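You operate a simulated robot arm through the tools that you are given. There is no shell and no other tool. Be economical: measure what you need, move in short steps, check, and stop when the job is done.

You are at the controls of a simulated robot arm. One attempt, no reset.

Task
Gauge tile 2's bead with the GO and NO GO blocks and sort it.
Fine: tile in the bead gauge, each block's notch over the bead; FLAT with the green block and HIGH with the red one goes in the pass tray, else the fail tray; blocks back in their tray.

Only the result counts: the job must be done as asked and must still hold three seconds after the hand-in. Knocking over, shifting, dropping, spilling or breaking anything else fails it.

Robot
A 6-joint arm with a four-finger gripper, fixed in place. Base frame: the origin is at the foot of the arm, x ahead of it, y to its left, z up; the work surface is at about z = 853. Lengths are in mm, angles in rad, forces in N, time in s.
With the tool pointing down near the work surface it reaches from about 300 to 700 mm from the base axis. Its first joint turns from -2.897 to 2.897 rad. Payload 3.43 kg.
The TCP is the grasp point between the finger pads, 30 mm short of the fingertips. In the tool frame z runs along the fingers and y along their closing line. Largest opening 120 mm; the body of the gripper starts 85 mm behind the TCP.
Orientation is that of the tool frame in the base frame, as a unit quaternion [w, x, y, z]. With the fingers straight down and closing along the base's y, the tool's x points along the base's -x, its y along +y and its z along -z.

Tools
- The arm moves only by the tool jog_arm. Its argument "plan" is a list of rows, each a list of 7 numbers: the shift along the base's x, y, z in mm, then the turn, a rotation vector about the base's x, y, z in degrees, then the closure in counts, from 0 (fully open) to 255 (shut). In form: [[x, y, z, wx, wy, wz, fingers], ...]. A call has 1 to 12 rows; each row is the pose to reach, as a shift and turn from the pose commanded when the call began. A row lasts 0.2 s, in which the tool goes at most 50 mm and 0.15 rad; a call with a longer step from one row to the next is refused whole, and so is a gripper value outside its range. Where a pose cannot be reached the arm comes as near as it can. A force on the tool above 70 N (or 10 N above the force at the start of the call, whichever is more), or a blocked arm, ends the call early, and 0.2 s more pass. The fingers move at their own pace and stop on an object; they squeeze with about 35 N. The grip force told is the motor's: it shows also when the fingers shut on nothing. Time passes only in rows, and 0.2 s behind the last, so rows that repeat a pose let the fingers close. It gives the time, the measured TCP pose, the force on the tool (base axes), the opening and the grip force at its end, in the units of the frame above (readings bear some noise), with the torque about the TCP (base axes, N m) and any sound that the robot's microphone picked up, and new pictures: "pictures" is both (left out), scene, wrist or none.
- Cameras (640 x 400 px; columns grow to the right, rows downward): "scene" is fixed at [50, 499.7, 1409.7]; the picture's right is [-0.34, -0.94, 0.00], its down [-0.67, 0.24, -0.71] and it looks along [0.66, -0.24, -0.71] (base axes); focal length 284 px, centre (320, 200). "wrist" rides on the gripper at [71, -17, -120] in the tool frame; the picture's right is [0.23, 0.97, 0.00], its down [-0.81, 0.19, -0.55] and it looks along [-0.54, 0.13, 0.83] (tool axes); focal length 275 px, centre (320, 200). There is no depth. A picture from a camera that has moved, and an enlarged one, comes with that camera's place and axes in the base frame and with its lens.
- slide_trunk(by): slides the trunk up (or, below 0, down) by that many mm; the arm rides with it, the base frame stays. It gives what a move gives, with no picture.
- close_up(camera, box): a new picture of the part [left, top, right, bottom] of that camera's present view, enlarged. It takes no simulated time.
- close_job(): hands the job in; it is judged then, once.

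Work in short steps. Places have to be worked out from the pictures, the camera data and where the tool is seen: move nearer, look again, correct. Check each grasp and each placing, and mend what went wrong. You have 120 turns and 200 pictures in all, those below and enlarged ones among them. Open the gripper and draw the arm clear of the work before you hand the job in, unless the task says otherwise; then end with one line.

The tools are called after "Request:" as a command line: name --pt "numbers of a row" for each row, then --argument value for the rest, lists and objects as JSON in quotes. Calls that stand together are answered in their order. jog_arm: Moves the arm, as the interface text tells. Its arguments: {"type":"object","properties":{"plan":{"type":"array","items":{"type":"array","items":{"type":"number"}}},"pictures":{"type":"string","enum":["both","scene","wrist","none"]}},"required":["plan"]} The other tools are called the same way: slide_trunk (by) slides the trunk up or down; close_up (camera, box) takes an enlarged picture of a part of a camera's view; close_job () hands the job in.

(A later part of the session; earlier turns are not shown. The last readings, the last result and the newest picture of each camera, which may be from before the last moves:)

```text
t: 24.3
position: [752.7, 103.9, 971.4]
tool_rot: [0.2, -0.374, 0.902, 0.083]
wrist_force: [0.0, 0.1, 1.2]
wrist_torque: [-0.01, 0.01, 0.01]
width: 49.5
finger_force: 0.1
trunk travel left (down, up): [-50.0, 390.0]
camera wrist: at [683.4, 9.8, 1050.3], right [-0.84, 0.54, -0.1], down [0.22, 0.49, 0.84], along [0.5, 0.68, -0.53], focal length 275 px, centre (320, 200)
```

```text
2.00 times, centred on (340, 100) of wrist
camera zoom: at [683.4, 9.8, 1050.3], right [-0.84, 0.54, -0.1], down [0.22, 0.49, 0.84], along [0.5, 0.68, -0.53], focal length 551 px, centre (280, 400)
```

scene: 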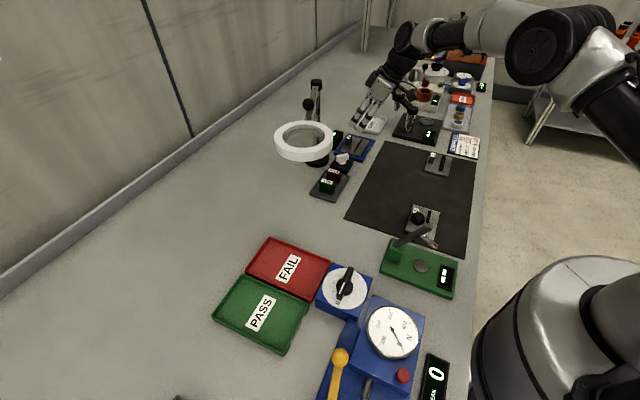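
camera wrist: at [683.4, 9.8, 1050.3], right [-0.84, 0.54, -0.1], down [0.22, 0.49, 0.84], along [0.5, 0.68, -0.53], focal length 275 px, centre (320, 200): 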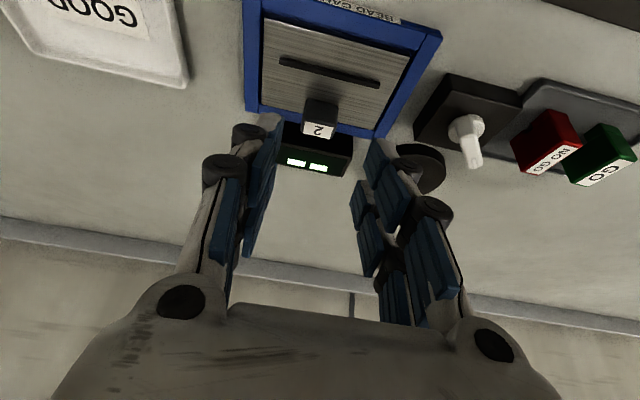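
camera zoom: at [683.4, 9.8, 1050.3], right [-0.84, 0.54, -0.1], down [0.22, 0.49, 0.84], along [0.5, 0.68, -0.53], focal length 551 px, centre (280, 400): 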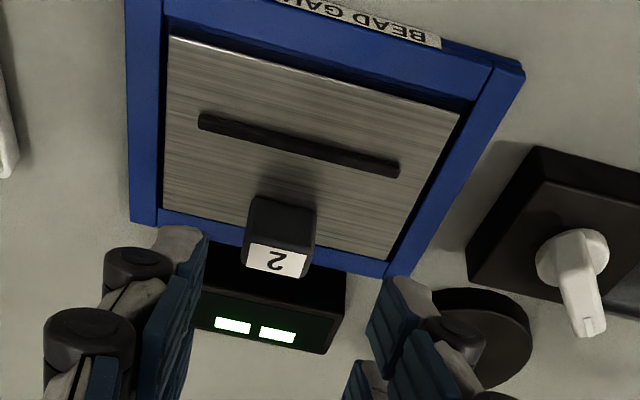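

The tile is seated in the gauge. The block notches run along the bead direction already, so a pure translation will do. GO top is at about (599,281,890) and NO GO at about (633,242). I move above GO with the same tilt and look.

Request:
jog_arm --pt "-20 22 10 0 0 0 150" --pt "-52 55 15 0 0 0 150" --pt "-84 88 15 0 0 0 150" --pt "-116 122 15 0 0 0 150" --pt "-148 155 5 0 0 0 150" --pt "-161 170 0 0 0 0 150" --pt "-161 170 0 0 0 0 150" --pictures "both"

Request:
close_up --camera "wrist" --box '[220, 50, 440, 200]'

```text
t: 25.9
position: [591.7, 273.9, 972.5]
tool_rot: [0.2, -0.373, 0.902, 0.083]
wrist_force: [-0.3, -0.8, -0.3]
wrist_torque: [0.01, 0.01, 0.01]
width: 49.5
finger_force: 0.0
trunk travel left (down, up): [-50.0, 390.0]
camera wrist: at [521.9, 180.2, 1051.5], right [-0.84, 0.54, -0.1], down [0.22, 0.49, 0.84], along [0.5, 0.68, -0.53], focal length 275 px, centre (320, 200)
```

scene: 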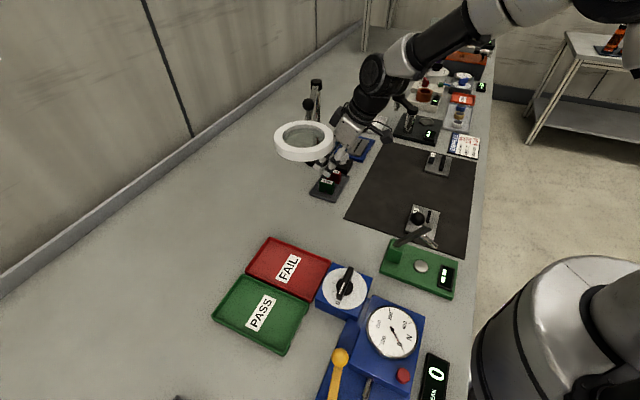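
wrist: 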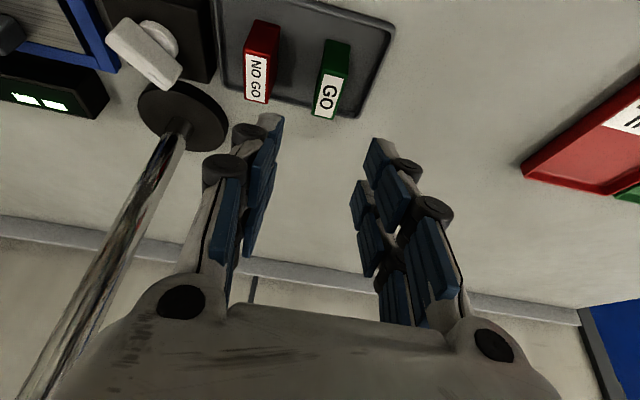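

```text
2.67 times, centred on (330, 125) of wrist
camera zoom: at [521.9, 180.2, 1051.5], right [-0.84, 0.54, -0.1], down [0.22, 0.49, 0.84], along [0.5, 0.68, -0.53], focal length 734 px, centre (293, 400)
```

zoom: 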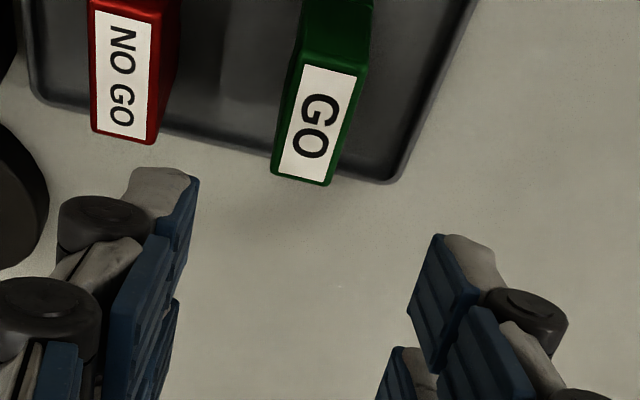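

GO is centred at about (598,280), aligned with the closing axis and the current TCP. I descend to z≈899 and grip.

Request:
jog_arm --pt "-0.5 -0.5 -25 0 0 0 150" --pt "-0.5 -0.5 -50 0 0 0 150" --pt "-0.5 -0.5 -73 0 0 0 150" --pt "-0.5 -0.5 -73 0 0 0 255" --pt "-0.5 -0.5 -73 0 0 0 255" --pt "-0.5 -0.5 -73 0 0 0 255" --pt "-0.5 -0.5 -73 0 0 0 255" --pictures "both"

Request:
close_up --camera "scene" --box '[290, 140, 390, 215]'

```text
t: 27.5
position: [591.3, 272.5, 899.8]
tool_rot: [0.2, -0.374, 0.902, 0.083]
wrist_force: [0.0, -0.5, 1.3]
wrist_torque: [0.0, -0.02, 0.0]
width: 17.5
finger_force: 35.0
trunk travel left (down, up): [-50.0, 390.0]
camera wrist: at [522.3, 178.8, 978.5], right [-0.84, 0.54, -0.1], down [0.22, 0.49, 0.84], along [0.5, 0.68, -0.53], focal length 275 px, centre (320, 200)
```

scene: 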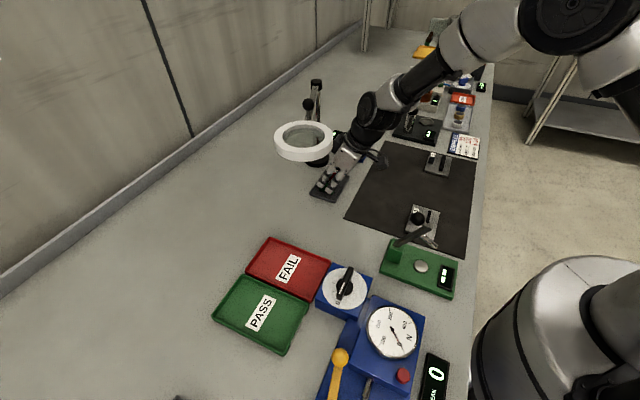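
wrist: 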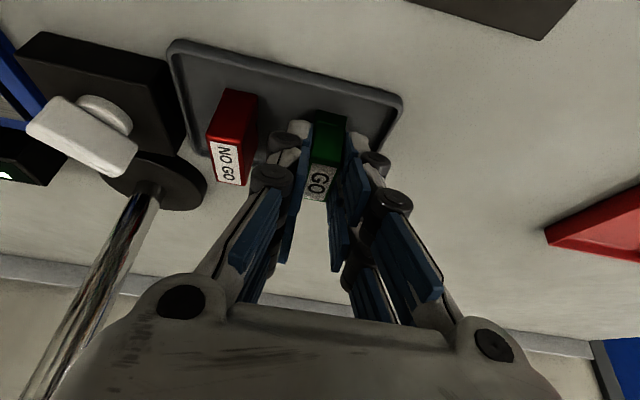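

```text
5.33 times, centred on (340, 178) of scene
camera zoom: at [50.0, 499.7, 1409.7], right [-0.34, -0.94, 0.0], down [-0.67, 0.24, -0.71], along [0.66, -0.24, -0.71], focal length 1514 px, centre (213, 320)
```

zoom: 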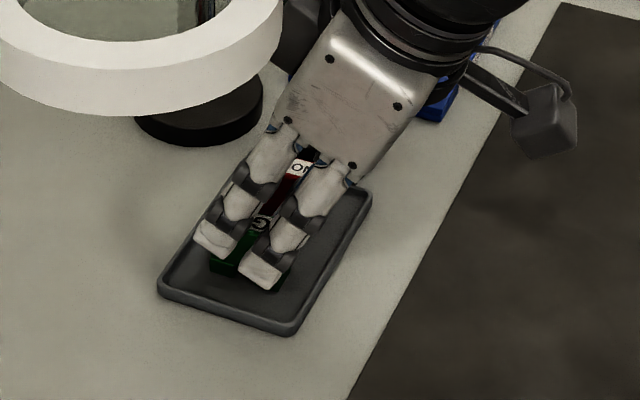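

GO is gripped (17.5 mm). I lift it and carry it above the bead, with the TCP target at (737,111), offset 18 mm along the bead toward the scene camera.

Request:
jog_arm --pt "0 0 20 0 0 0 255" --pt "0 0 60 0 0 0 255" --pt "20 -22 75 0 0 0 255" --pt "51 -56 75 0 0 0 255" --pt "82 -90 75 0 0 0 255" --pt "113 -124 70 0 0 0 255" --pt "140 -154 60 0 0 0 255" --pt "146.1 -161.2 45 0 0 0 255" --pt "146.1 -161.2 45 0 0 0 255" --pictures "both"

Request:
close_up --camera "scene" --box '[320, 115, 400, 175]'

Request:
close_up --camera "wrist" --box '[180, 0, 500, 200]'

```text
t: 29.5
position: [738.7, 108.2, 938.5]
tool_rot: [0.2, -0.374, 0.902, 0.084]
wrist_force: [-0.4, 0.0, -0.4]
wrist_torque: [-0.01, 0.01, 0.0]
width: 17.4
finger_force: 34.6
trunk travel left (down, up): [-50.0, 390.0]
camera wrist: at [670.3, 15.0, 1018.1], right [-0.84, 0.54, -0.1], down [0.22, 0.49, 0.84], along [0.5, 0.68, -0.53], focal length 275 px, centre (320, 200)
```

scene: 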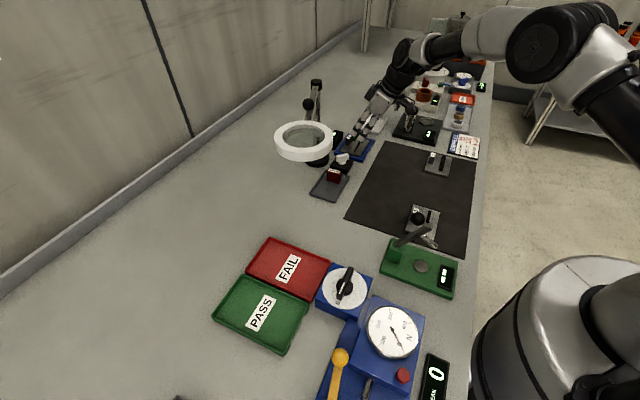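
wrist: 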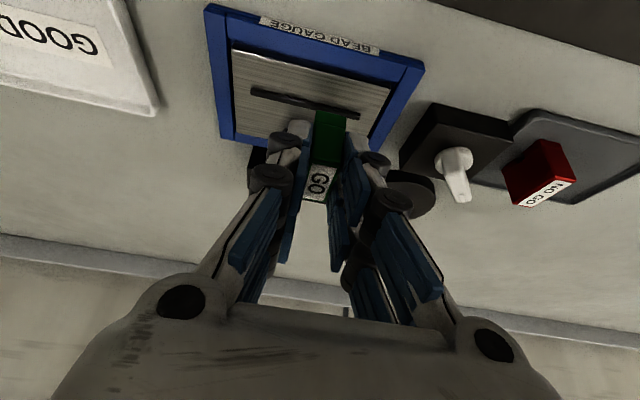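

```text
6.67 times, centred on (360, 145) of scene
camera zoom: at [50.0, 499.7, 1409.7], right [-0.34, -0.94, 0.0], down [-0.67, 0.24, -0.71], along [0.66, -0.24, -0.71], focal length 1893 px, centre (53, 567)
```

zoom: 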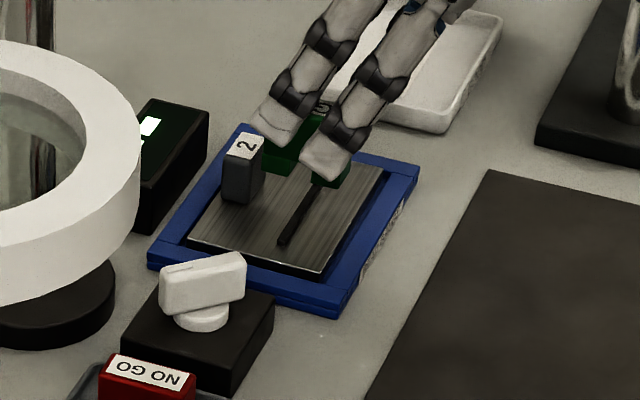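

```text
2.00 times, centred on (340, 100) of wrist
camera zoom: at [670.3, 15.0, 1018.1], right [-0.84, 0.54, -0.1], down [0.22, 0.49, 0.84], along [0.5, 0.68, -0.53], focal length 551 px, centre (280, 400)
```

zoom: 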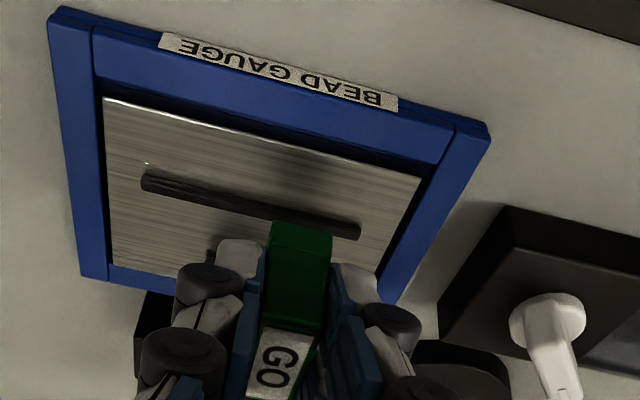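

The commanded and measured poses differ by a few mm, so I'll lower 12 mm, let it settle, and re-check the alignment of notch and bead in the scene view.

Request:
jog_arm --pt "0 0 -6 0 0 0 255" --pt "0 0 -12 0 0 0 255" --pt "0 0 -12 0 0 0 255" --pt "0 0 -12 0 0 0 255" --pictures "none"

Request:
close_up --camera "scene" --box '[340, 120, 390, 160]'

Request:
close_up --camera "wrist" --box '[200, 0, 440, 150]'

```text
t: 30.5
position: [737.8, 109.3, 929.8]
tool_rot: [0.2, -0.373, 0.902, 0.082]
wrist_force: [0.6, -0.6, -0.5]
wrist_torque: [-0.02, 0.01, 0.01]
width: 17.3
finger_force: 34.8
trunk travel left (down, up): [-50.0, 390.0]
```

```text
10.00 times, centred on (365, 140) of scene
camera zoom: at [50.0, 499.7, 1409.7], right [-0.34, -0.94, 0.0], down [-0.67, 0.24, -0.71], along [0.66, -0.24, -0.71], focal length 2839 px, centre (-130, 800)
```

zoom: 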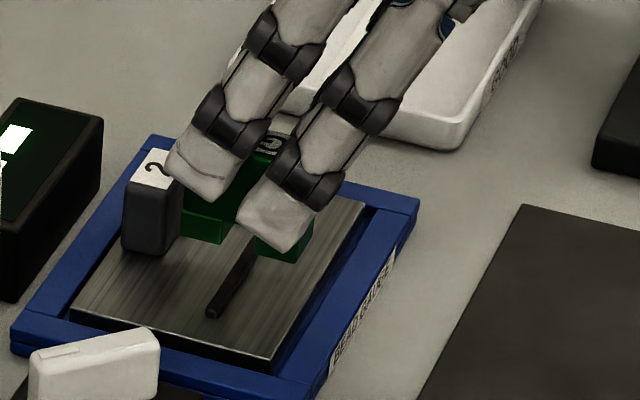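

```text
2.67 times, centred on (320, 75) of wrist
camera zoom: at [668.6, 15.4, 1008.0], right [-0.84, 0.54, -0.1], down [0.22, 0.49, 0.84], along [0.5, 0.68, -0.53], focal length 734 px, centre (320, 533)
```

zoom: 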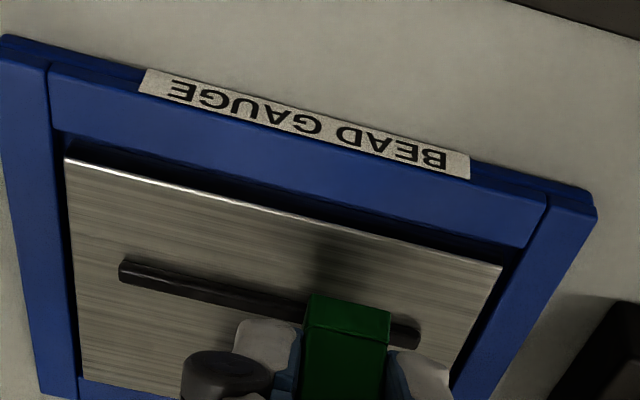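

The scene and wrist views both say the notch is about 4 mm short of the bead across (toward +d), and block and handle overlap slightly along the bead. I shift +4 across and −6 along, then lower 8 mm.

Request:
jog_arm --pt "-1.4 7 0 0 0 0 255" --pt "-1.4 7 -8 0 0 0 255" --pt "-1.4 7 -8 0 0 0 255" --pt "-1.4 7 -8 0 0 0 255" --pictures "none"

Request:
close_up --camera "scene" --box '[340, 125, 380, 155]'

Request:
close_up --camera "wrist" --box '[200, 0, 440, 150]'

```text
t: 31.5
position: [735.9, 116.5, 922.9]
tool_rot: [0.2, -0.374, 0.902, 0.083]
wrist_force: [0.5, 0.3, -0.1]
wrist_torque: [0.0, 0.02, 0.03]
width: 17.5
finger_force: 35.2
trunk travel left (down, up): [-50.0, 390.0]
```

```text
13.33 times, centred on (360, 140) of scene
camera zoom: at [50.0, 499.7, 1409.7], right [-0.34, -0.94, 0.0], down [-0.67, 0.24, -0.71], along [0.66, -0.24, -0.71], focal length 3786 px, centre (-213, 1000)
```

zoom: 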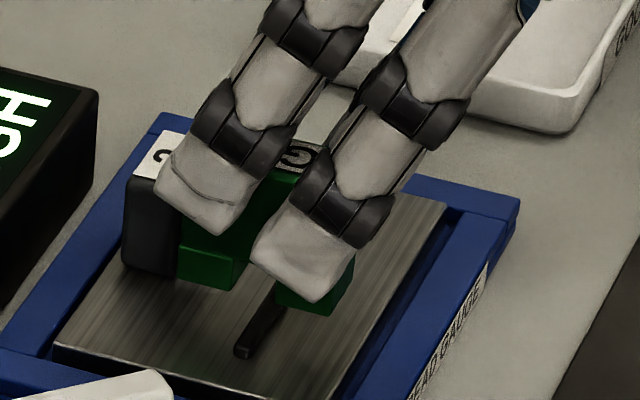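

```text
2.67 times, centred on (320, 75) of wrist
camera zoom: at [667.1, 21.9, 1001.3], right [-0.84, 0.54, -0.1], down [0.22, 0.49, 0.84], along [0.5, 0.68, -0.53], focal length 734 px, centre (320, 533)
```

zoom: 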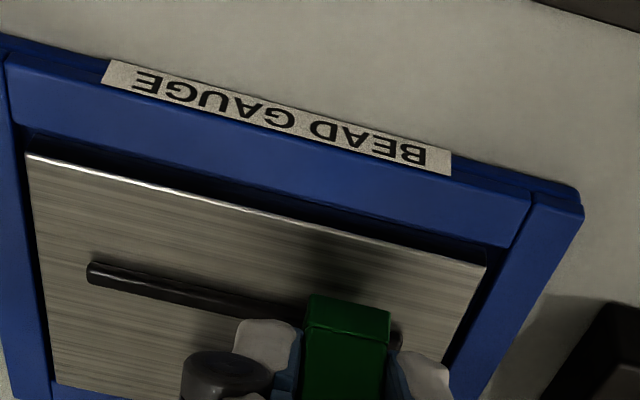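

Nearly aligned. I apply a small further shift of +1.2 mm across, lower 10 mm more and check again, including the display.

Request:
jog_arm --pt "0.8 0.8 -5 0 0 0 255" --pt "0.8 0.8 -10 0 0 0 255" --pt "0.8 0.8 -10 0 0 0 255" --pt "0.8 0.8 -10 0 0 0 255" --pictures "none"

Request:
close_up --camera "scene" --box '[335, 128, 375, 158]'

Request:
close_up --camera "wrist" --box '[200, 0, 440, 150]'

```text
t: 32.5
position: [736.3, 117.7, 914.1]
tool_rot: [0.2, -0.375, 0.902, 0.083]
wrist_force: [0.1, -0.4, -1.0]
wrist_torque: [0.0, 0.0, -0.01]
width: 17.8
finger_force: 35.4
trunk travel left (down, up): [-50.0, 390.0]
```

```text
13.33 times, centred on (355, 143) of scene
camera zoom: at [50.0, 499.7, 1409.7], right [-0.34, -0.94, 0.0], down [-0.67, 0.24, -0.71], along [0.66, -0.24, -0.71], focal length 3786 px, centre (-147, 960)
```

zoom: 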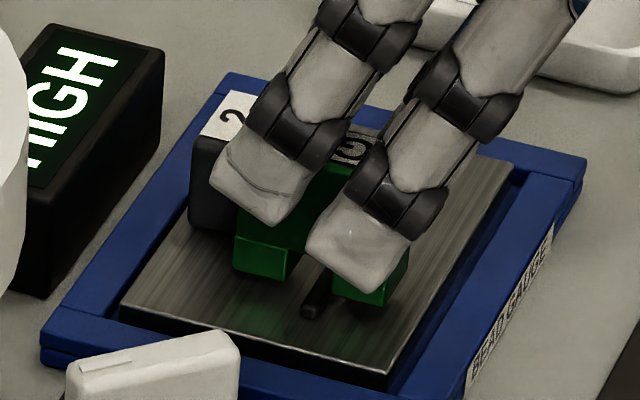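

```text
2.67 times, centred on (320, 75) of wrist
camera zoom: at [667.6, 23.9, 992.7], right [-0.84, 0.54, -0.1], down [0.22, 0.49, 0.84], along [0.5, 0.68, -0.53], focal length 734 px, centre (320, 533)
```

zoom: 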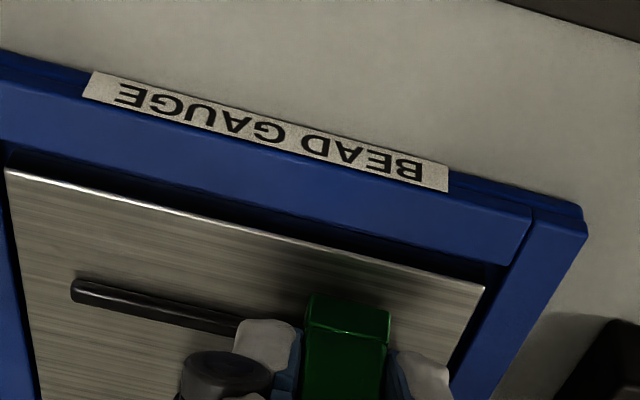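

The display already reads HIGH with the block above the bead, and the notch and bead now agree within about 0.6 mm. I shift 1.5 mm along the bead and lower to contact.

Request:
jog_arm --pt "0.8 -1.3 -3 0 0 0 255" --pt "0.8 -1.3 -6 0 0 0 255" --pt "0.8 -1.3 -7.5 0 0 0 255" --pt "0.8 -1.3 -7.5 0 0 0 255" --pictures "none"

Request:
close_up --camera "scene" --box '[335, 128, 375, 158]'

```text
t: 33.5
position: [738.2, 116.0, 910.0]
tool_rot: [0.204, -0.374, 0.901, 0.082]
wrist_force: [-2.4, 2.4, 20.7]
wrist_torque: [0.04, 0.16, 0.0]
width: 17.3
finger_force: 35.5
trunk travel left (down, up): [-50.0, 390.0]
```

```text
13.33 times, centred on (355, 143) of scene
camera zoom: at [50.0, 499.7, 1409.7], right [-0.34, -0.94, 0.0], down [-0.67, 0.24, -0.71], along [0.66, -0.24, -0.71], focal length 3786 px, centre (-147, 960)
```

zoom: 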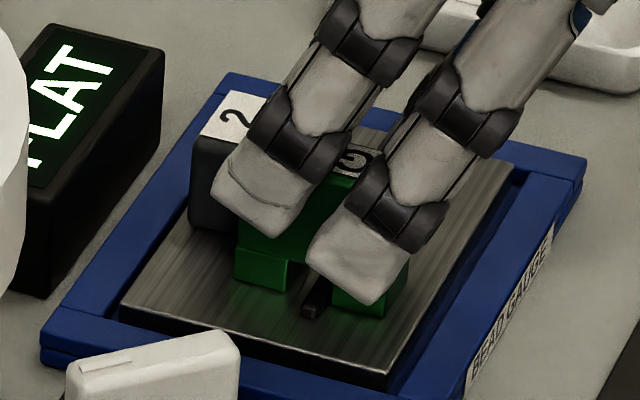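

The display reads FLAT with GO in contact. I relieve the pressure and let the block go for a moment to confirm the reading while it stands free.

Request:
jog_arm --pt "0 0 2 0 0 0 255" --pt "0 0 2 0 0 0 190" --pt "0 0 2 0 0 0 190" --pt "0 0 2 0 0 0 190" --pt "0 0 2 0 0 0 190" --pictures "none"

Request:
close_up --camera "scene" --box '[330, 123, 380, 160]'

```text
t: 34.7
position: [738.8, 116.3, 907.4]
tool_rot: [0.2, -0.373, 0.902, 0.083]
wrist_force: [-1.1, -0.4, -0.2]
wrist_torque: [-0.01, 0.07, -0.01]
width: 30.4
finger_force: 0.0
trunk travel left (down, up): [-50.0, 390.0]
```

```text
10.81 times, centred on (355, 142) of scene
camera zoom: at [50.0, 499.7, 1409.7], right [-0.34, -0.94, 0.0], down [-0.67, 0.24, -0.71], along [0.66, -0.24, -0.71], focal length 3069 px, centre (-58, 832)
```

zoom: 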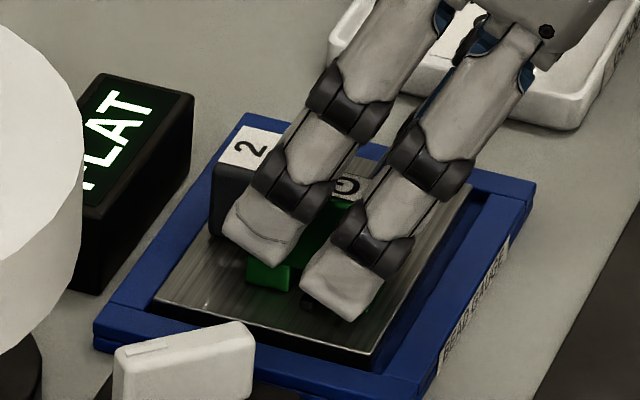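

FLAT is confirmed free-standing. I regrip GO, lift, and return it to its tray position.

Request:
jog_arm --pt "0 0 0 0 0 0 255" --pt "0 0 0 0 0 0 255" --pt "0 0 0 0 0 0 255" --pt "0 0 20 0 0 0 255" --pt "0 0 60 0 0 0 255" --pt "-28 30 66 0 0 0 255" --pt "-58 62 66 0 0 0 255" --pt "-88 94 66 0 0 0 255" --pt "-118 126 66 0 0 0 255" --pt "-142 150 55 0 0 0 255" --pt "-147.5 156.2 25 0 0 0 255" --pt "-147.5 156.2 10 0 0 0 255" --pictures "both"

Request:
close_up --camera "scene" --box '[290, 140, 390, 215]'

```text
t: 37.3
position: [589.2, 274.0, 916.1]
tool_rot: [0.2, -0.374, 0.902, 0.083]
wrist_force: [0.0, -0.8, -0.5]
wrist_torque: [-0.02, 0.02, 0.02]
width: 17.6
finger_force: 35.1
trunk travel left (down, up): [-50.0, 390.0]
camera wrist: at [520.1, 180.5, 995.3], right [-0.84, 0.54, -0.1], down [0.22, 0.49, 0.84], along [0.5, 0.68, -0.53], focal length 275 px, centre (320, 200)
```

scene: 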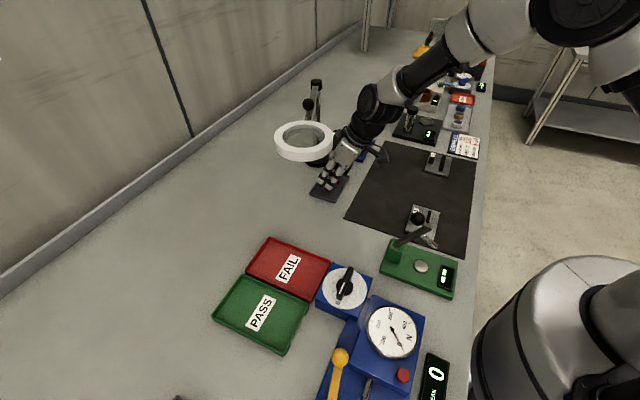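
wrist: 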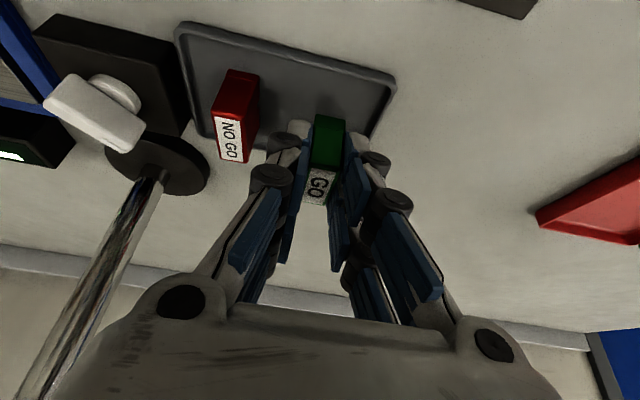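

```text
5.33 times, centred on (340, 178) of scene
camera zoom: at [50.0, 499.7, 1409.7], right [-0.34, -0.94, 0.0], down [-0.67, 0.24, -0.71], along [0.66, -0.24, -0.71], focal length 1514 px, centre (213, 320)
```

zoom: 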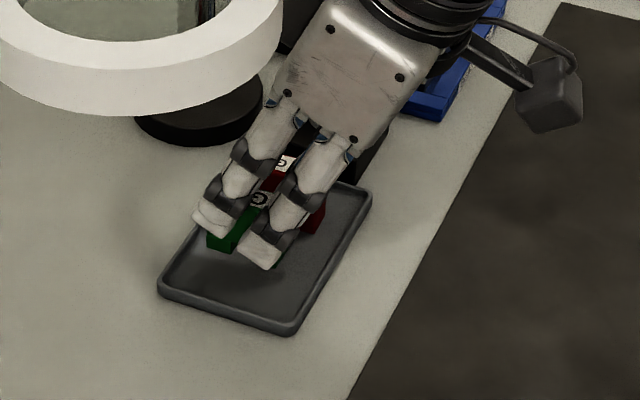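

GO is above its original spot. I lower it to contact.

Request:
jog_arm --pt "1 0 -6 0 0 0 255" --pt "1 0 -12 0 0 0 255" --pt "1 0 -15 0 0 0 255" --pt "1 0 -15 0 0 0 255" --pictures "none"

```text
t: 38.3
position: [589.9, 272.8, 902.8]
tool_rot: [0.199, -0.374, 0.902, 0.082]
wrist_force: [0.3, 0.6, -0.6]
wrist_torque: [0.02, 0.0, 0.0]
width: 17.7
finger_force: 35.0
trunk travel left (down, up): [-50.0, 390.0]
```

Request:
jog_arm --pt "0 0 -2 0 0 0 255" --pt "0 0 -3.5 0 0 0 255" --pt "0 0 -3.5 0 0 0 255" --pictures "none"

Request:
close_up --camera "scene" --box '[305, 155, 365, 205]'

```text
t: 39.1
position: [591.2, 273.1, 897.6]
tool_rot: [0.2, -0.374, 0.902, 0.084]
wrist_force: [-0.1, -0.4, 0.0]
wrist_torque: [0.02, -0.01, 0.01]
width: 17.7
finger_force: 35.1
trunk travel left (down, up): [-50.0, 390.0]
```

```text
8.00 times, centred on (335, 180) of scene
camera zoom: at [50.0, 499.7, 1409.7], right [-0.34, -0.94, 0.0], down [-0.67, 0.24, -0.71], along [0.66, -0.24, -0.71], focal length 2271 px, centre (200, 360)
```

zoom: 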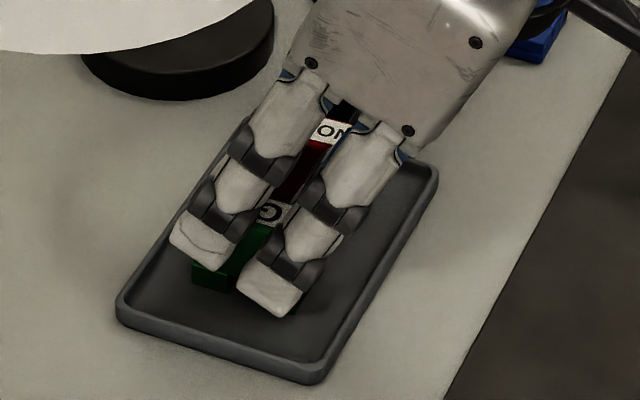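

Request:
jog_arm --pt "0 0 -1.5 0 0 0 255" --pt "0 0 -1.5 0 0 0 255" --pt "0 0 -1.5 0 0 0 255" --pictures "none"

```text
t: 39.9
position: [592.3, 271.7, 896.3]
tool_rot: [0.2, -0.374, 0.902, 0.084]
wrist_force: [-0.8, 0.7, 5.3]
wrist_torque: [0.04, 0.02, 0.0]
width: 17.7
finger_force: 35.0
trunk travel left (down, up): [-50.0, 390.0]
```

Contact is felt (5 N). I open, rise, and look at both blocks.

Request:
jog_arm --pt "0 0 1 0 0 0 150" --pt "0 0 1 0 0 0 150" --pt "0 0 1 0 0 0 150" --pt "0 0 1 0 0 0 150" --pt "0 0 30 0 0 0 150" --pt "0 0 70 0 0 0 150" --pt "18 -18 75 0 0 0 150" --pt "36 -38 75 0 0 0 150" --pt "36 -38 75 0 0 0 150" --pictures "wrist"

Request:
close_up --camera "scene" --box '[290, 140, 390, 215]'

Request:
close_up --camera "wrist" --box '[220, 50, 440, 200]'

```text
t: 41.9
position: [628.7, 234.5, 973.3]
tool_rot: [0.201, -0.373, 0.902, 0.082]
wrist_force: [0.4, -0.1, 0.2]
wrist_torque: [-0.02, 0.01, 0.0]
width: 49.5
finger_force: 0.1
trunk travel left (down, up): [-50.0, 390.0]
camera wrist: at [559.0, 140.9, 1051.8], right [-0.84, 0.54, -0.1], down [0.22, 0.49, 0.84], along [0.5, 0.68, -0.53], focal length 275 px, centre (320, 200)
```

wrist: 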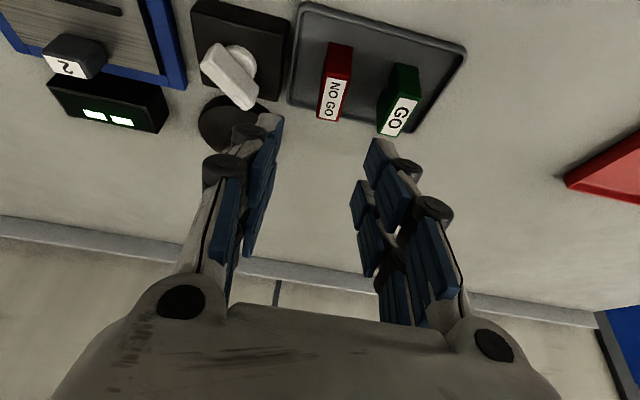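

```text
5.33 times, centred on (340, 178) of scene
camera zoom: at [50.0, 499.7, 1409.7], right [-0.34, -0.94, 0.0], down [-0.67, 0.24, -0.71], along [0.66, -0.24, -0.71], focal length 1514 px, centre (213, 320)
```

zoom: 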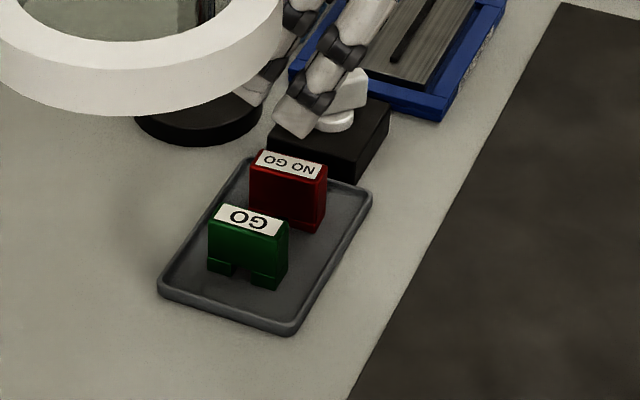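

```text
2.67 times, centred on (330, 125) of wrist
camera zoom: at [559.0, 140.9, 1051.8], right [-0.84, 0.54, -0.1], down [0.22, 0.49, 0.84], along [0.5, 0.68, -0.53], focal length 734 px, centre (293, 400)
```

zoom: 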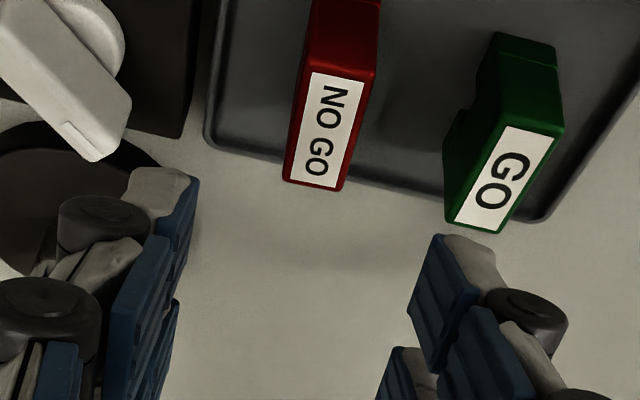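

GO is back upright in its place. NO GO is centred at about (631.6,242.7), so I shift the TCP by (−4.4,+0.9), narrow to about 30 mm, lower part-way and check.

Request:
jog_arm --pt "-4.4 0.9 0 0 0 0 190" --pt "-4.4 0.9 -20 0 0 0 190" --pt "-4.4 0.9 -40 0 0 0 190" --pt "-4.4 0.9 -40 0 0 0 190" --pictures "none"

Request:
close_up --camera "wrist" --box '[220, 70, 440, 210]'

```text
t: 42.9
position: [621.7, 235.6, 931.1]
tool_rot: [0.199, -0.374, 0.902, 0.083]
wrist_force: [0.5, 0.8, 0.5]
wrist_torque: [0.0, -0.02, 0.0]
width: 30.6
finger_force: 0.0
trunk travel left (down, up): [-50.0, 390.0]
```

```text
2.86 times, centred on (330, 140) of wrist
camera zoom: at [553.2, 142.2, 1010.8], right [-0.84, 0.54, -0.1], down [0.22, 0.49, 0.84], along [0.5, 0.68, -0.53], focal length 786 px, centre (291, 371)
```

zoom: 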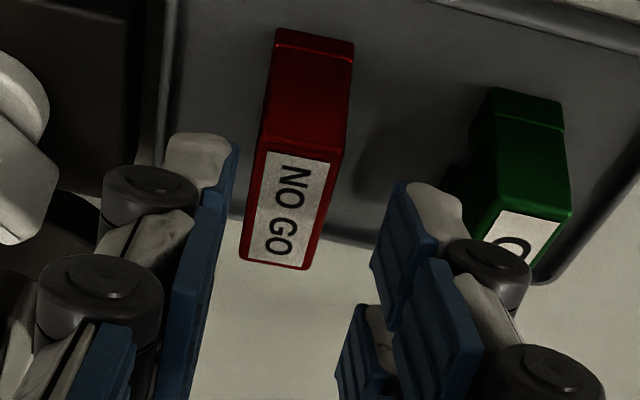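

Request:
jog_arm --pt "2.4 0.4 -10 0 0 0 190" --pt "2.4 0.4 -25 0 0 0 190" --pt "2.4 0.4 -31.5 0 0 0 190" --pt "2.4 0.4 -31.5 0 0 0 255" --pt "2.4 0.4 -31.5 0 0 0 255" --pt "2.4 0.4 -31.5 0 0 0 255" --pictures "wrist"

```text
t: 44.3
position: [625.4, 236.2, 901.8]
tool_rot: [0.2, -0.374, 0.902, 0.083]
wrist_force: [0.1, -0.3, -0.4]
wrist_torque: [0.0, 0.03, -0.05]
width: 17.4
finger_force: 34.9
trunk travel left (down, up): [-50.0, 390.0]
camera wrist: at [556.2, 142.9, 979.3], right [-0.84, 0.54, -0.1], down [0.22, 0.49, 0.84], along [0.5, 0.68, -0.53], focal length 275 px, centre (320, 200)
```

wrist: 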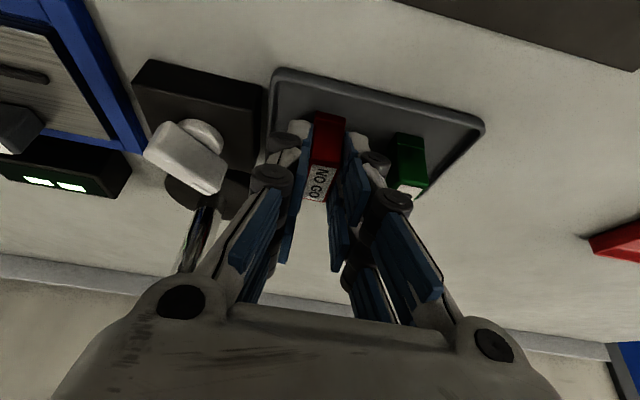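

NO GO is gripped. I carry it to the spot over the bead where GO stood.

Request:
jog_arm --pt "0 0 20 0 0 0 255" --pt "0 0 60 0 0 0 255" --pt "16 -17 75 0 0 0 255" --pt "46 -49 75 0 0 0 255" --pt "76 -81 75 0 0 0 255" --pt "104 -111 65 0 0 0 255" --pt "112.8 -120 45 0 0 0 255" --pt "112.8 -120 20 0 0 0 255" --pt "112.8 -120 20 0 0 0 255" --pt "112.8 -120 20 0 0 0 255" --pictures "wrist"

Request:
close_up --camera "scene" --box '[335, 128, 375, 158]'

```text
t: 46.5
position: [739.8, 120.7, 920.2]
tool_rot: [0.2, -0.372, 0.902, 0.083]
wrist_force: [-0.2, -0.9, 0.0]
wrist_torque: [-0.01, 0.0, -0.02]
width: 17.5
finger_force: 35.2
trunk travel left (down, up): [-50.0, 390.0]
camera wrist: at [670.1, 27.0, 999.9], right [-0.84, 0.54, -0.1], down [0.22, 0.49, 0.84], along [0.5, 0.68, -0.53], focal length 275 px, centre (320, 200)
```

wrist: 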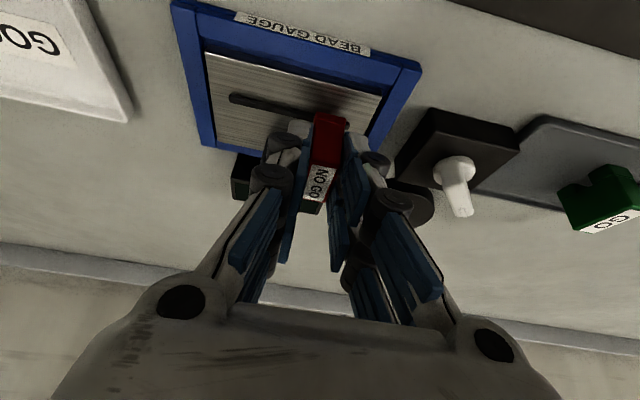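

```text
13.33 times, centred on (355, 143) of scene
camera zoom: at [50.0, 499.7, 1409.7], right [-0.34, -0.94, 0.0], down [-0.67, 0.24, -0.71], along [0.66, -0.24, -0.71], focal length 3786 px, centre (-147, 960)
```

zoom: 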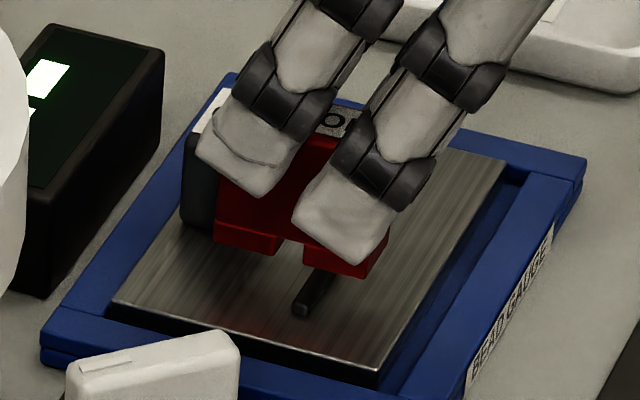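

The notch is about 4 mm too far across (+d). I shift by (−2.8,−2.8), lower 6 mm, and check.

Request:
jog_arm --pt "-2.8 -2.8 0 0 0 0 255" --pt "-2.8 -2.8 -6 0 0 0 255" --pt "-2.8 -2.8 -6 0 0 0 255" --pt "-2.8 -2.8 -6 0 0 0 255" --pictures "none"

Request:
close_up --camera "scene" --box '[335, 128, 375, 158]'

```text
t: 47.5
position: [736.0, 115.3, 915.3]
tool_rot: [0.2, -0.374, 0.902, 0.083]
wrist_force: [0.0, 0.0, -0.2]
wrist_torque: [0.01, 0.0, 0.0]
width: 17.3
finger_force: 34.6
trunk travel left (down, up): [-50.0, 390.0]
```

```text
13.33 times, centred on (355, 143) of scene
camera zoom: at [50.0, 499.7, 1409.7], right [-0.34, -0.94, 0.0], down [-0.67, 0.24, -0.71], along [0.66, -0.24, -0.71], focal length 3786 px, centre (-147, 960)
```

zoom: 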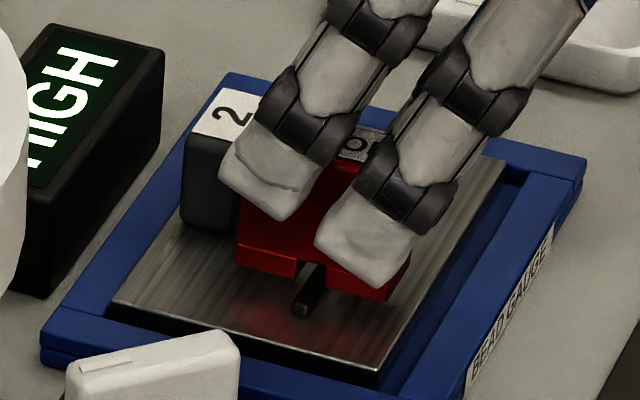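

Nearly centred. I add (+0.5,+0.5) and lower to contact.

Request:
jog_arm --pt "0.5 0.5 -2 0 0 0 255" --pt "0.5 0.5 -4 0 0 0 255" --pt "0.5 0.5 -5 0 0 0 255" --pt "0.5 0.5 -5 0 0 0 255" --pictures "none"

Request:
close_up --camera "scene" --box '[335, 128, 375, 158]'

```text
t: 48.5
position: [735.6, 115.4, 910.7]
tool_rot: [0.2, -0.373, 0.902, 0.082]
wrist_force: [0.7, 0.9, 2.5]
wrist_torque: [0.04, 0.02, 0.01]
width: 17.6
finger_force: 35.2
trunk travel left (down, up): [-50.0, 390.0]
```

```text
13.33 times, centred on (355, 143) of scene
camera zoom: at [50.0, 499.7, 1409.7], right [-0.34, -0.94, 0.0], down [-0.67, 0.24, -0.71], along [0.66, -0.24, -0.71], focal length 3786 px, centre (-147, 960)
```

zoom: 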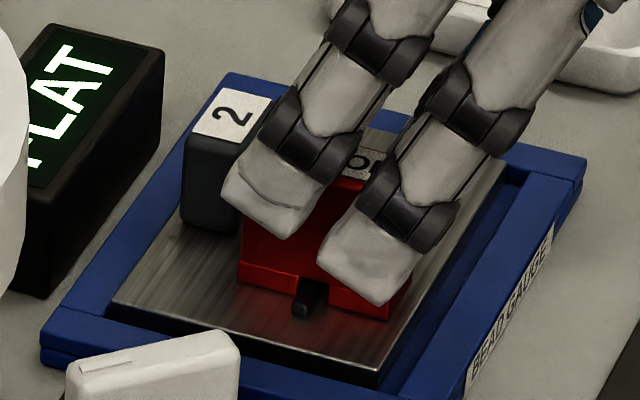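

The display reads FLAT with NO GO seated. I release briefly to confirm while it stands free.

Request:
jog_arm --pt "0 0 0 0 0 0 190" --pt "0 0 0 0 0 0 190" --pt "0 0 0 0 0 0 190" --pt "0 0 0 0 0 0 190" --pictures "none"

Request:
close_up --camera "scene" --box '[330, 123, 380, 160]'

```text
t: 49.5
position: [734.6, 115.4, 909.8]
tool_rot: [0.2, -0.373, 0.902, 0.083]
wrist_force: [0.3, -0.2, -0.1]
wrist_torque: [-0.04, 0.02, 0.0]
width: 30.6
finger_force: 0.0
trunk travel left (down, up): [-50.0, 390.0]
```

```text
10.81 times, centred on (355, 142) of scene
camera zoom: at [50.0, 499.7, 1409.7], right [-0.34, -0.94, 0.0], down [-0.67, 0.24, -0.71], along [0.66, -0.24, -0.71], focal length 3069 px, centre (-58, 832)
```

zoom: 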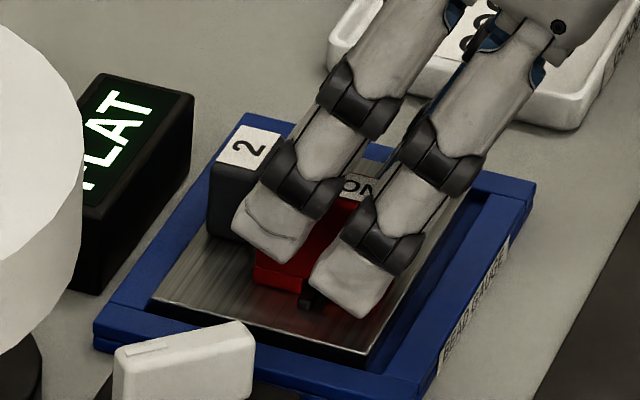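

FLAT is confirmed free-standing, so with FLAT for both blocks the tile belongs in the fail tray. I regrip NO GO and return it above its tray spot.

Request:
jog_arm --pt "0 0 0 0 0 0 255" --pt "0 0 0 0 0 0 255" --pt "0 0 0 0 0 0 255" --pt "0 0 20 0 0 0 255" --pt "0 0 60 0 0 0 255" --pt "-25 28 68 0 0 0 255" --pt "-54 60 68 0 0 0 255" --pt "-83 92 68 0 0 0 255" --pt "-104 115 60 0 0 0 255" --pt "-109.6 120.9 30 0 0 0 255" --pt "-109.6 120.9 10 0 0 0 255" --pt "-109.6 120.9 10 0 0 0 255" --pictures "wrist"

Request:
close_up --camera "scene" --box '[300, 140, 380, 200]'

```text
t: 52.1
position: [627.5, 236.3, 919.2]
tool_rot: [0.199, -0.373, 0.902, 0.082]
wrist_force: [-0.3, -0.1, -1.5]
wrist_torque: [0.01, 0.03, -0.03]
width: 17.4
finger_force: 35.2
trunk travel left (down, up): [-50.0, 390.0]
camera wrist: at [557.9, 142.2, 997.6], right [-0.84, 0.54, -0.1], down [0.22, 0.49, 0.84], along [0.5, 0.68, -0.53], focal length 275 px, centre (320, 200)
```

wrist: 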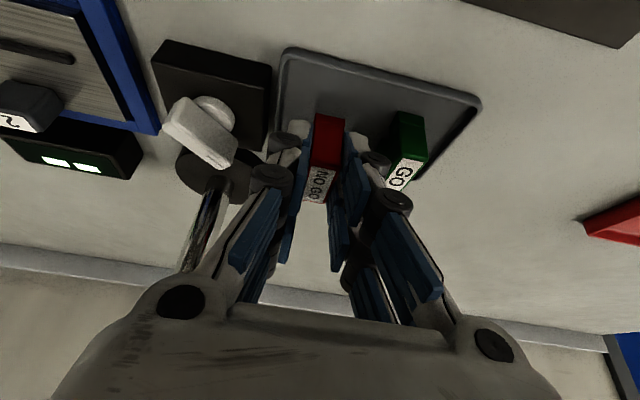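

```text
6.67 times, centred on (340, 170) of scene
camera zoom: at [50.0, 499.7, 1409.7], right [-0.34, -0.94, 0.0], down [-0.67, 0.24, -0.71], along [0.66, -0.24, -0.71], focal length 1893 px, centre (187, 400)
```

zoom: 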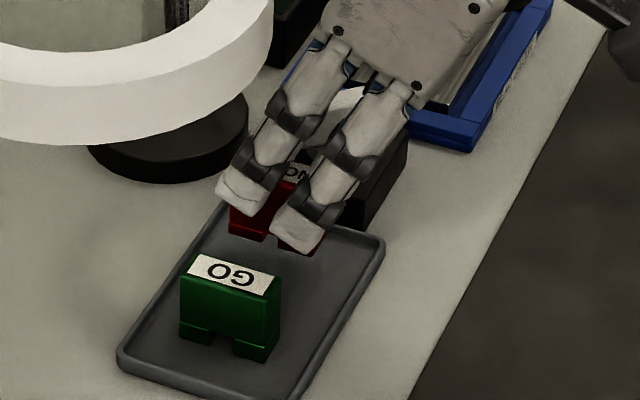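

Request:
jog_arm --pt "-1.5 0.7 -7 0 0 0 255" --pt "-1.5 0.7 -14 0 0 0 255" --pt "-1.5 0.7 -18 0 0 0 255" --pt "-1.5 0.7 -18 0 0 0 255" --pictures "none"

```text
t: 53.1
position: [624.1, 235.0, 900.7]
tool_rot: [0.201, -0.373, 0.902, 0.083]
wrist_force: [-0.9, -0.7, -1.2]
wrist_torque: [-0.02, -0.03, -0.02]
width: 17.3
finger_force: 34.9
trunk travel left (down, up): [-50.0, 390.0]
```

Request:
jog_arm --pt "0 0 -1.5 0 0 0 255" --pt "0 0 -2 0 0 0 255" --pt "0 0 -2 0 0 0 255" --pictures "none"

Request:
close_up --camera "scene" --box '[310, 145, 370, 190]'

```text
t: 53.9
position: [626.2, 236.1, 899.8]
tool_rot: [0.2, -0.373, 0.902, 0.083]
wrist_force: [0.1, -0.2, 0.0]
wrist_torque: [0.01, -0.01, -0.03]
width: 17.3
finger_force: 34.7
trunk travel left (down, up): [-50.0, 390.0]
```

```text
8.89 times, centred on (340, 168) of scene
camera zoom: at [50.0, 499.7, 1409.7], right [-0.34, -0.94, 0.0], down [-0.67, 0.24, -0.71], along [0.66, -0.24, -0.71], focal length 2524 px, centre (142, 489)
```

zoom: 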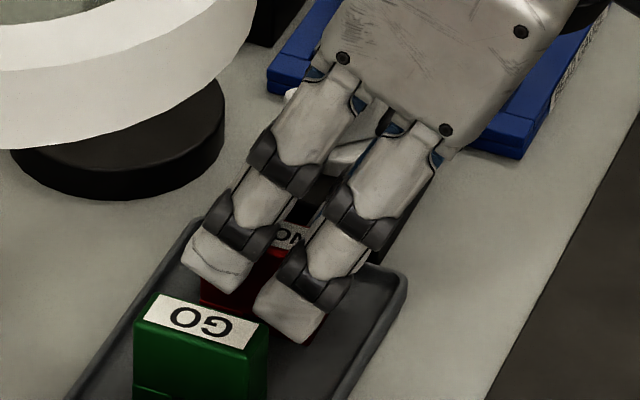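

Request:
jog_arm --pt "0 0 -1 0 0 0 255" --pt "0 0 -2 0 0 0 255" --pt "0 0 -2 0 0 0 255" --pictures "none"

```text
t: 54.7
position: [626.2, 235.7, 899.7]
tool_rot: [0.201, -0.374, 0.902, 0.083]
wrist_force: [-0.7, -0.5, 12.6]
wrist_torque: [-0.03, 0.09, -0.02]
width: 17.4
finger_force: 35.1
trunk travel left (down, up): [-50.0, 390.0]
```

It is in contact. I release at a narrow opening, rise, and move toward the gauge while checking the tray.

Request:
jog_arm --pt "0 0 1 0 0 0 190" --pt "0 0 1 0 0 0 190" --pt "0 0 1 0 0 0 190" --pt "0 0 30 0 0 0 190" --pt "0 0 70 0 0 0 190" --pt "32 -32 75 0 0 0 160" --pt "64 -64 75 0 0 0 150" --pt "96 -96 75 0 0 0 150" --pt "120 -125 75 0 0 0 150" --pt "126 -132 70 0 0 0 150" --pt "126 -132 70 0 0 0 150" --pictures "wrist"

Request:
close_up --camera "scene" --box '[290, 120, 400, 205]'

Request:
close_up --camera "wrist" --box '[180, 0, 500, 200]'

```text
t: 57.1
position: [753.1, 102.8, 967.5]
tool_rot: [0.2, -0.373, 0.902, 0.083]
wrist_force: [-0.1, 0.0, 0.3]
wrist_torque: [0.04, 0.01, -0.02]
width: 49.6
finger_force: 0.1
trunk travel left (down, up): [-50.0, 390.0]
camera wrist: at [683.6, 9.0, 1045.7], right [-0.84, 0.54, -0.1], down [0.22, 0.49, 0.84], along [0.5, 0.68, -0.53], focal length 275 px, centre (320, 200)
```

wrist: 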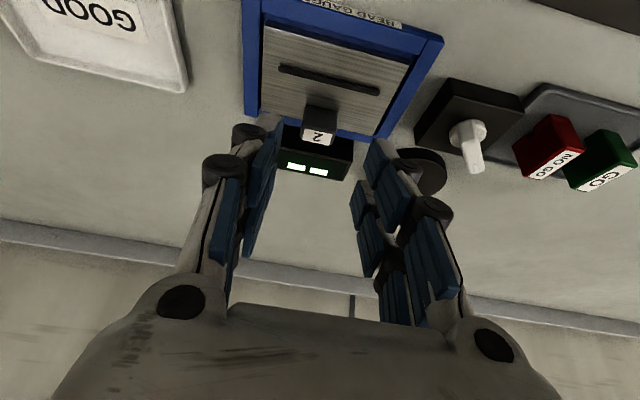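

```text
4.71 times, centred on (345, 162) of scene
camera zoom: at [50.0, 499.7, 1409.7], right [-0.34, -0.94, 0.0], down [-0.67, 0.24, -0.71], along [0.66, -0.24, -0.71], focal length 1336 px, centre (202, 376)
```

zoom: 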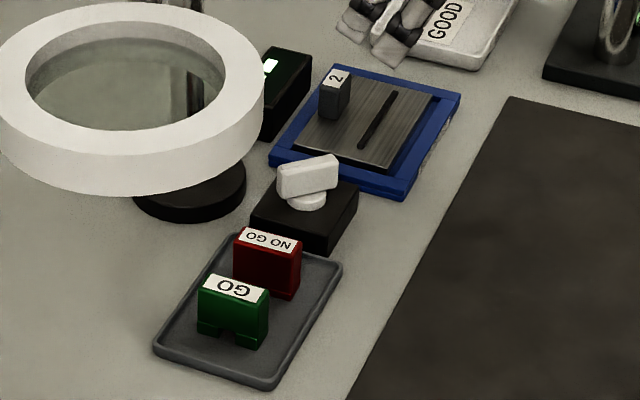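

```text
2.00 times, centred on (340, 100) of wrist
camera zoom: at [683.6, 9.0, 1045.7], right [-0.84, 0.54, -0.1], down [0.22, 0.49, 0.84], along [0.5, 0.68, -0.53], focal length 551 px, centre (280, 400)
```

zoom: 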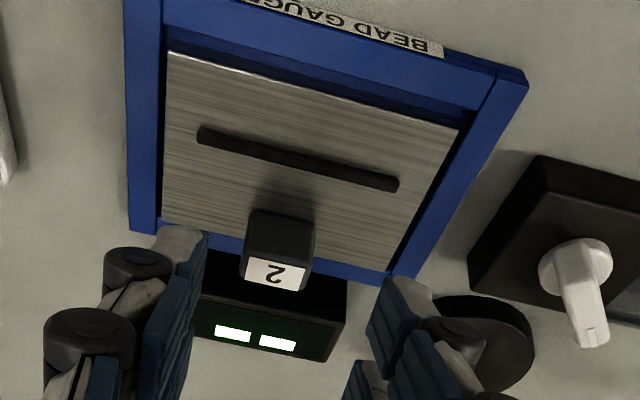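

Both blocks are back in the tray, and the tile sits in the gauge with its handle at about (782,130). I go back to the earlier release pose and grip the handle.

Request:
jog_arm --pt "10 9 -20 0 0 0 150" --pt "20 19 -45 0 0 0 150" --pt "20 19 -63.5 0 0 0 150" --pt "20 19 -63.5 0 0 0 150" --pt "20 19 -63.5 0 0 0 255" --pt "20 19 -63.5 0 0 0 255" --pt "20 19 -63.5 0 0 0 255" --pictures "wrist"

```text
t: 58.7
position: [773.6, 124.3, 904.4]
tool_rot: [0.201, -0.374, 0.902, 0.083]
wrist_force: [0.9, -0.1, -0.2]
wrist_torque: [0.01, -0.16, 0.01]
width: 27.6
finger_force: 35.0
trunk travel left (down, up): [-50.0, 390.0]
camera wrist: at [704.9, 30.0, 983.1], right [-0.84, 0.54, -0.1], down [0.22, 0.49, 0.84], along [0.5, 0.68, -0.53], focal length 275 px, centre (320, 200)
```

wrist: 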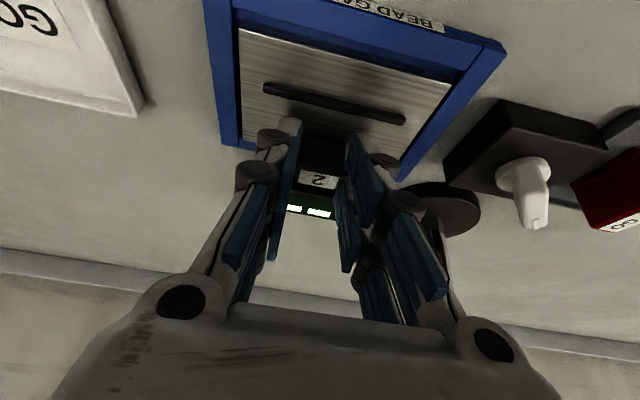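

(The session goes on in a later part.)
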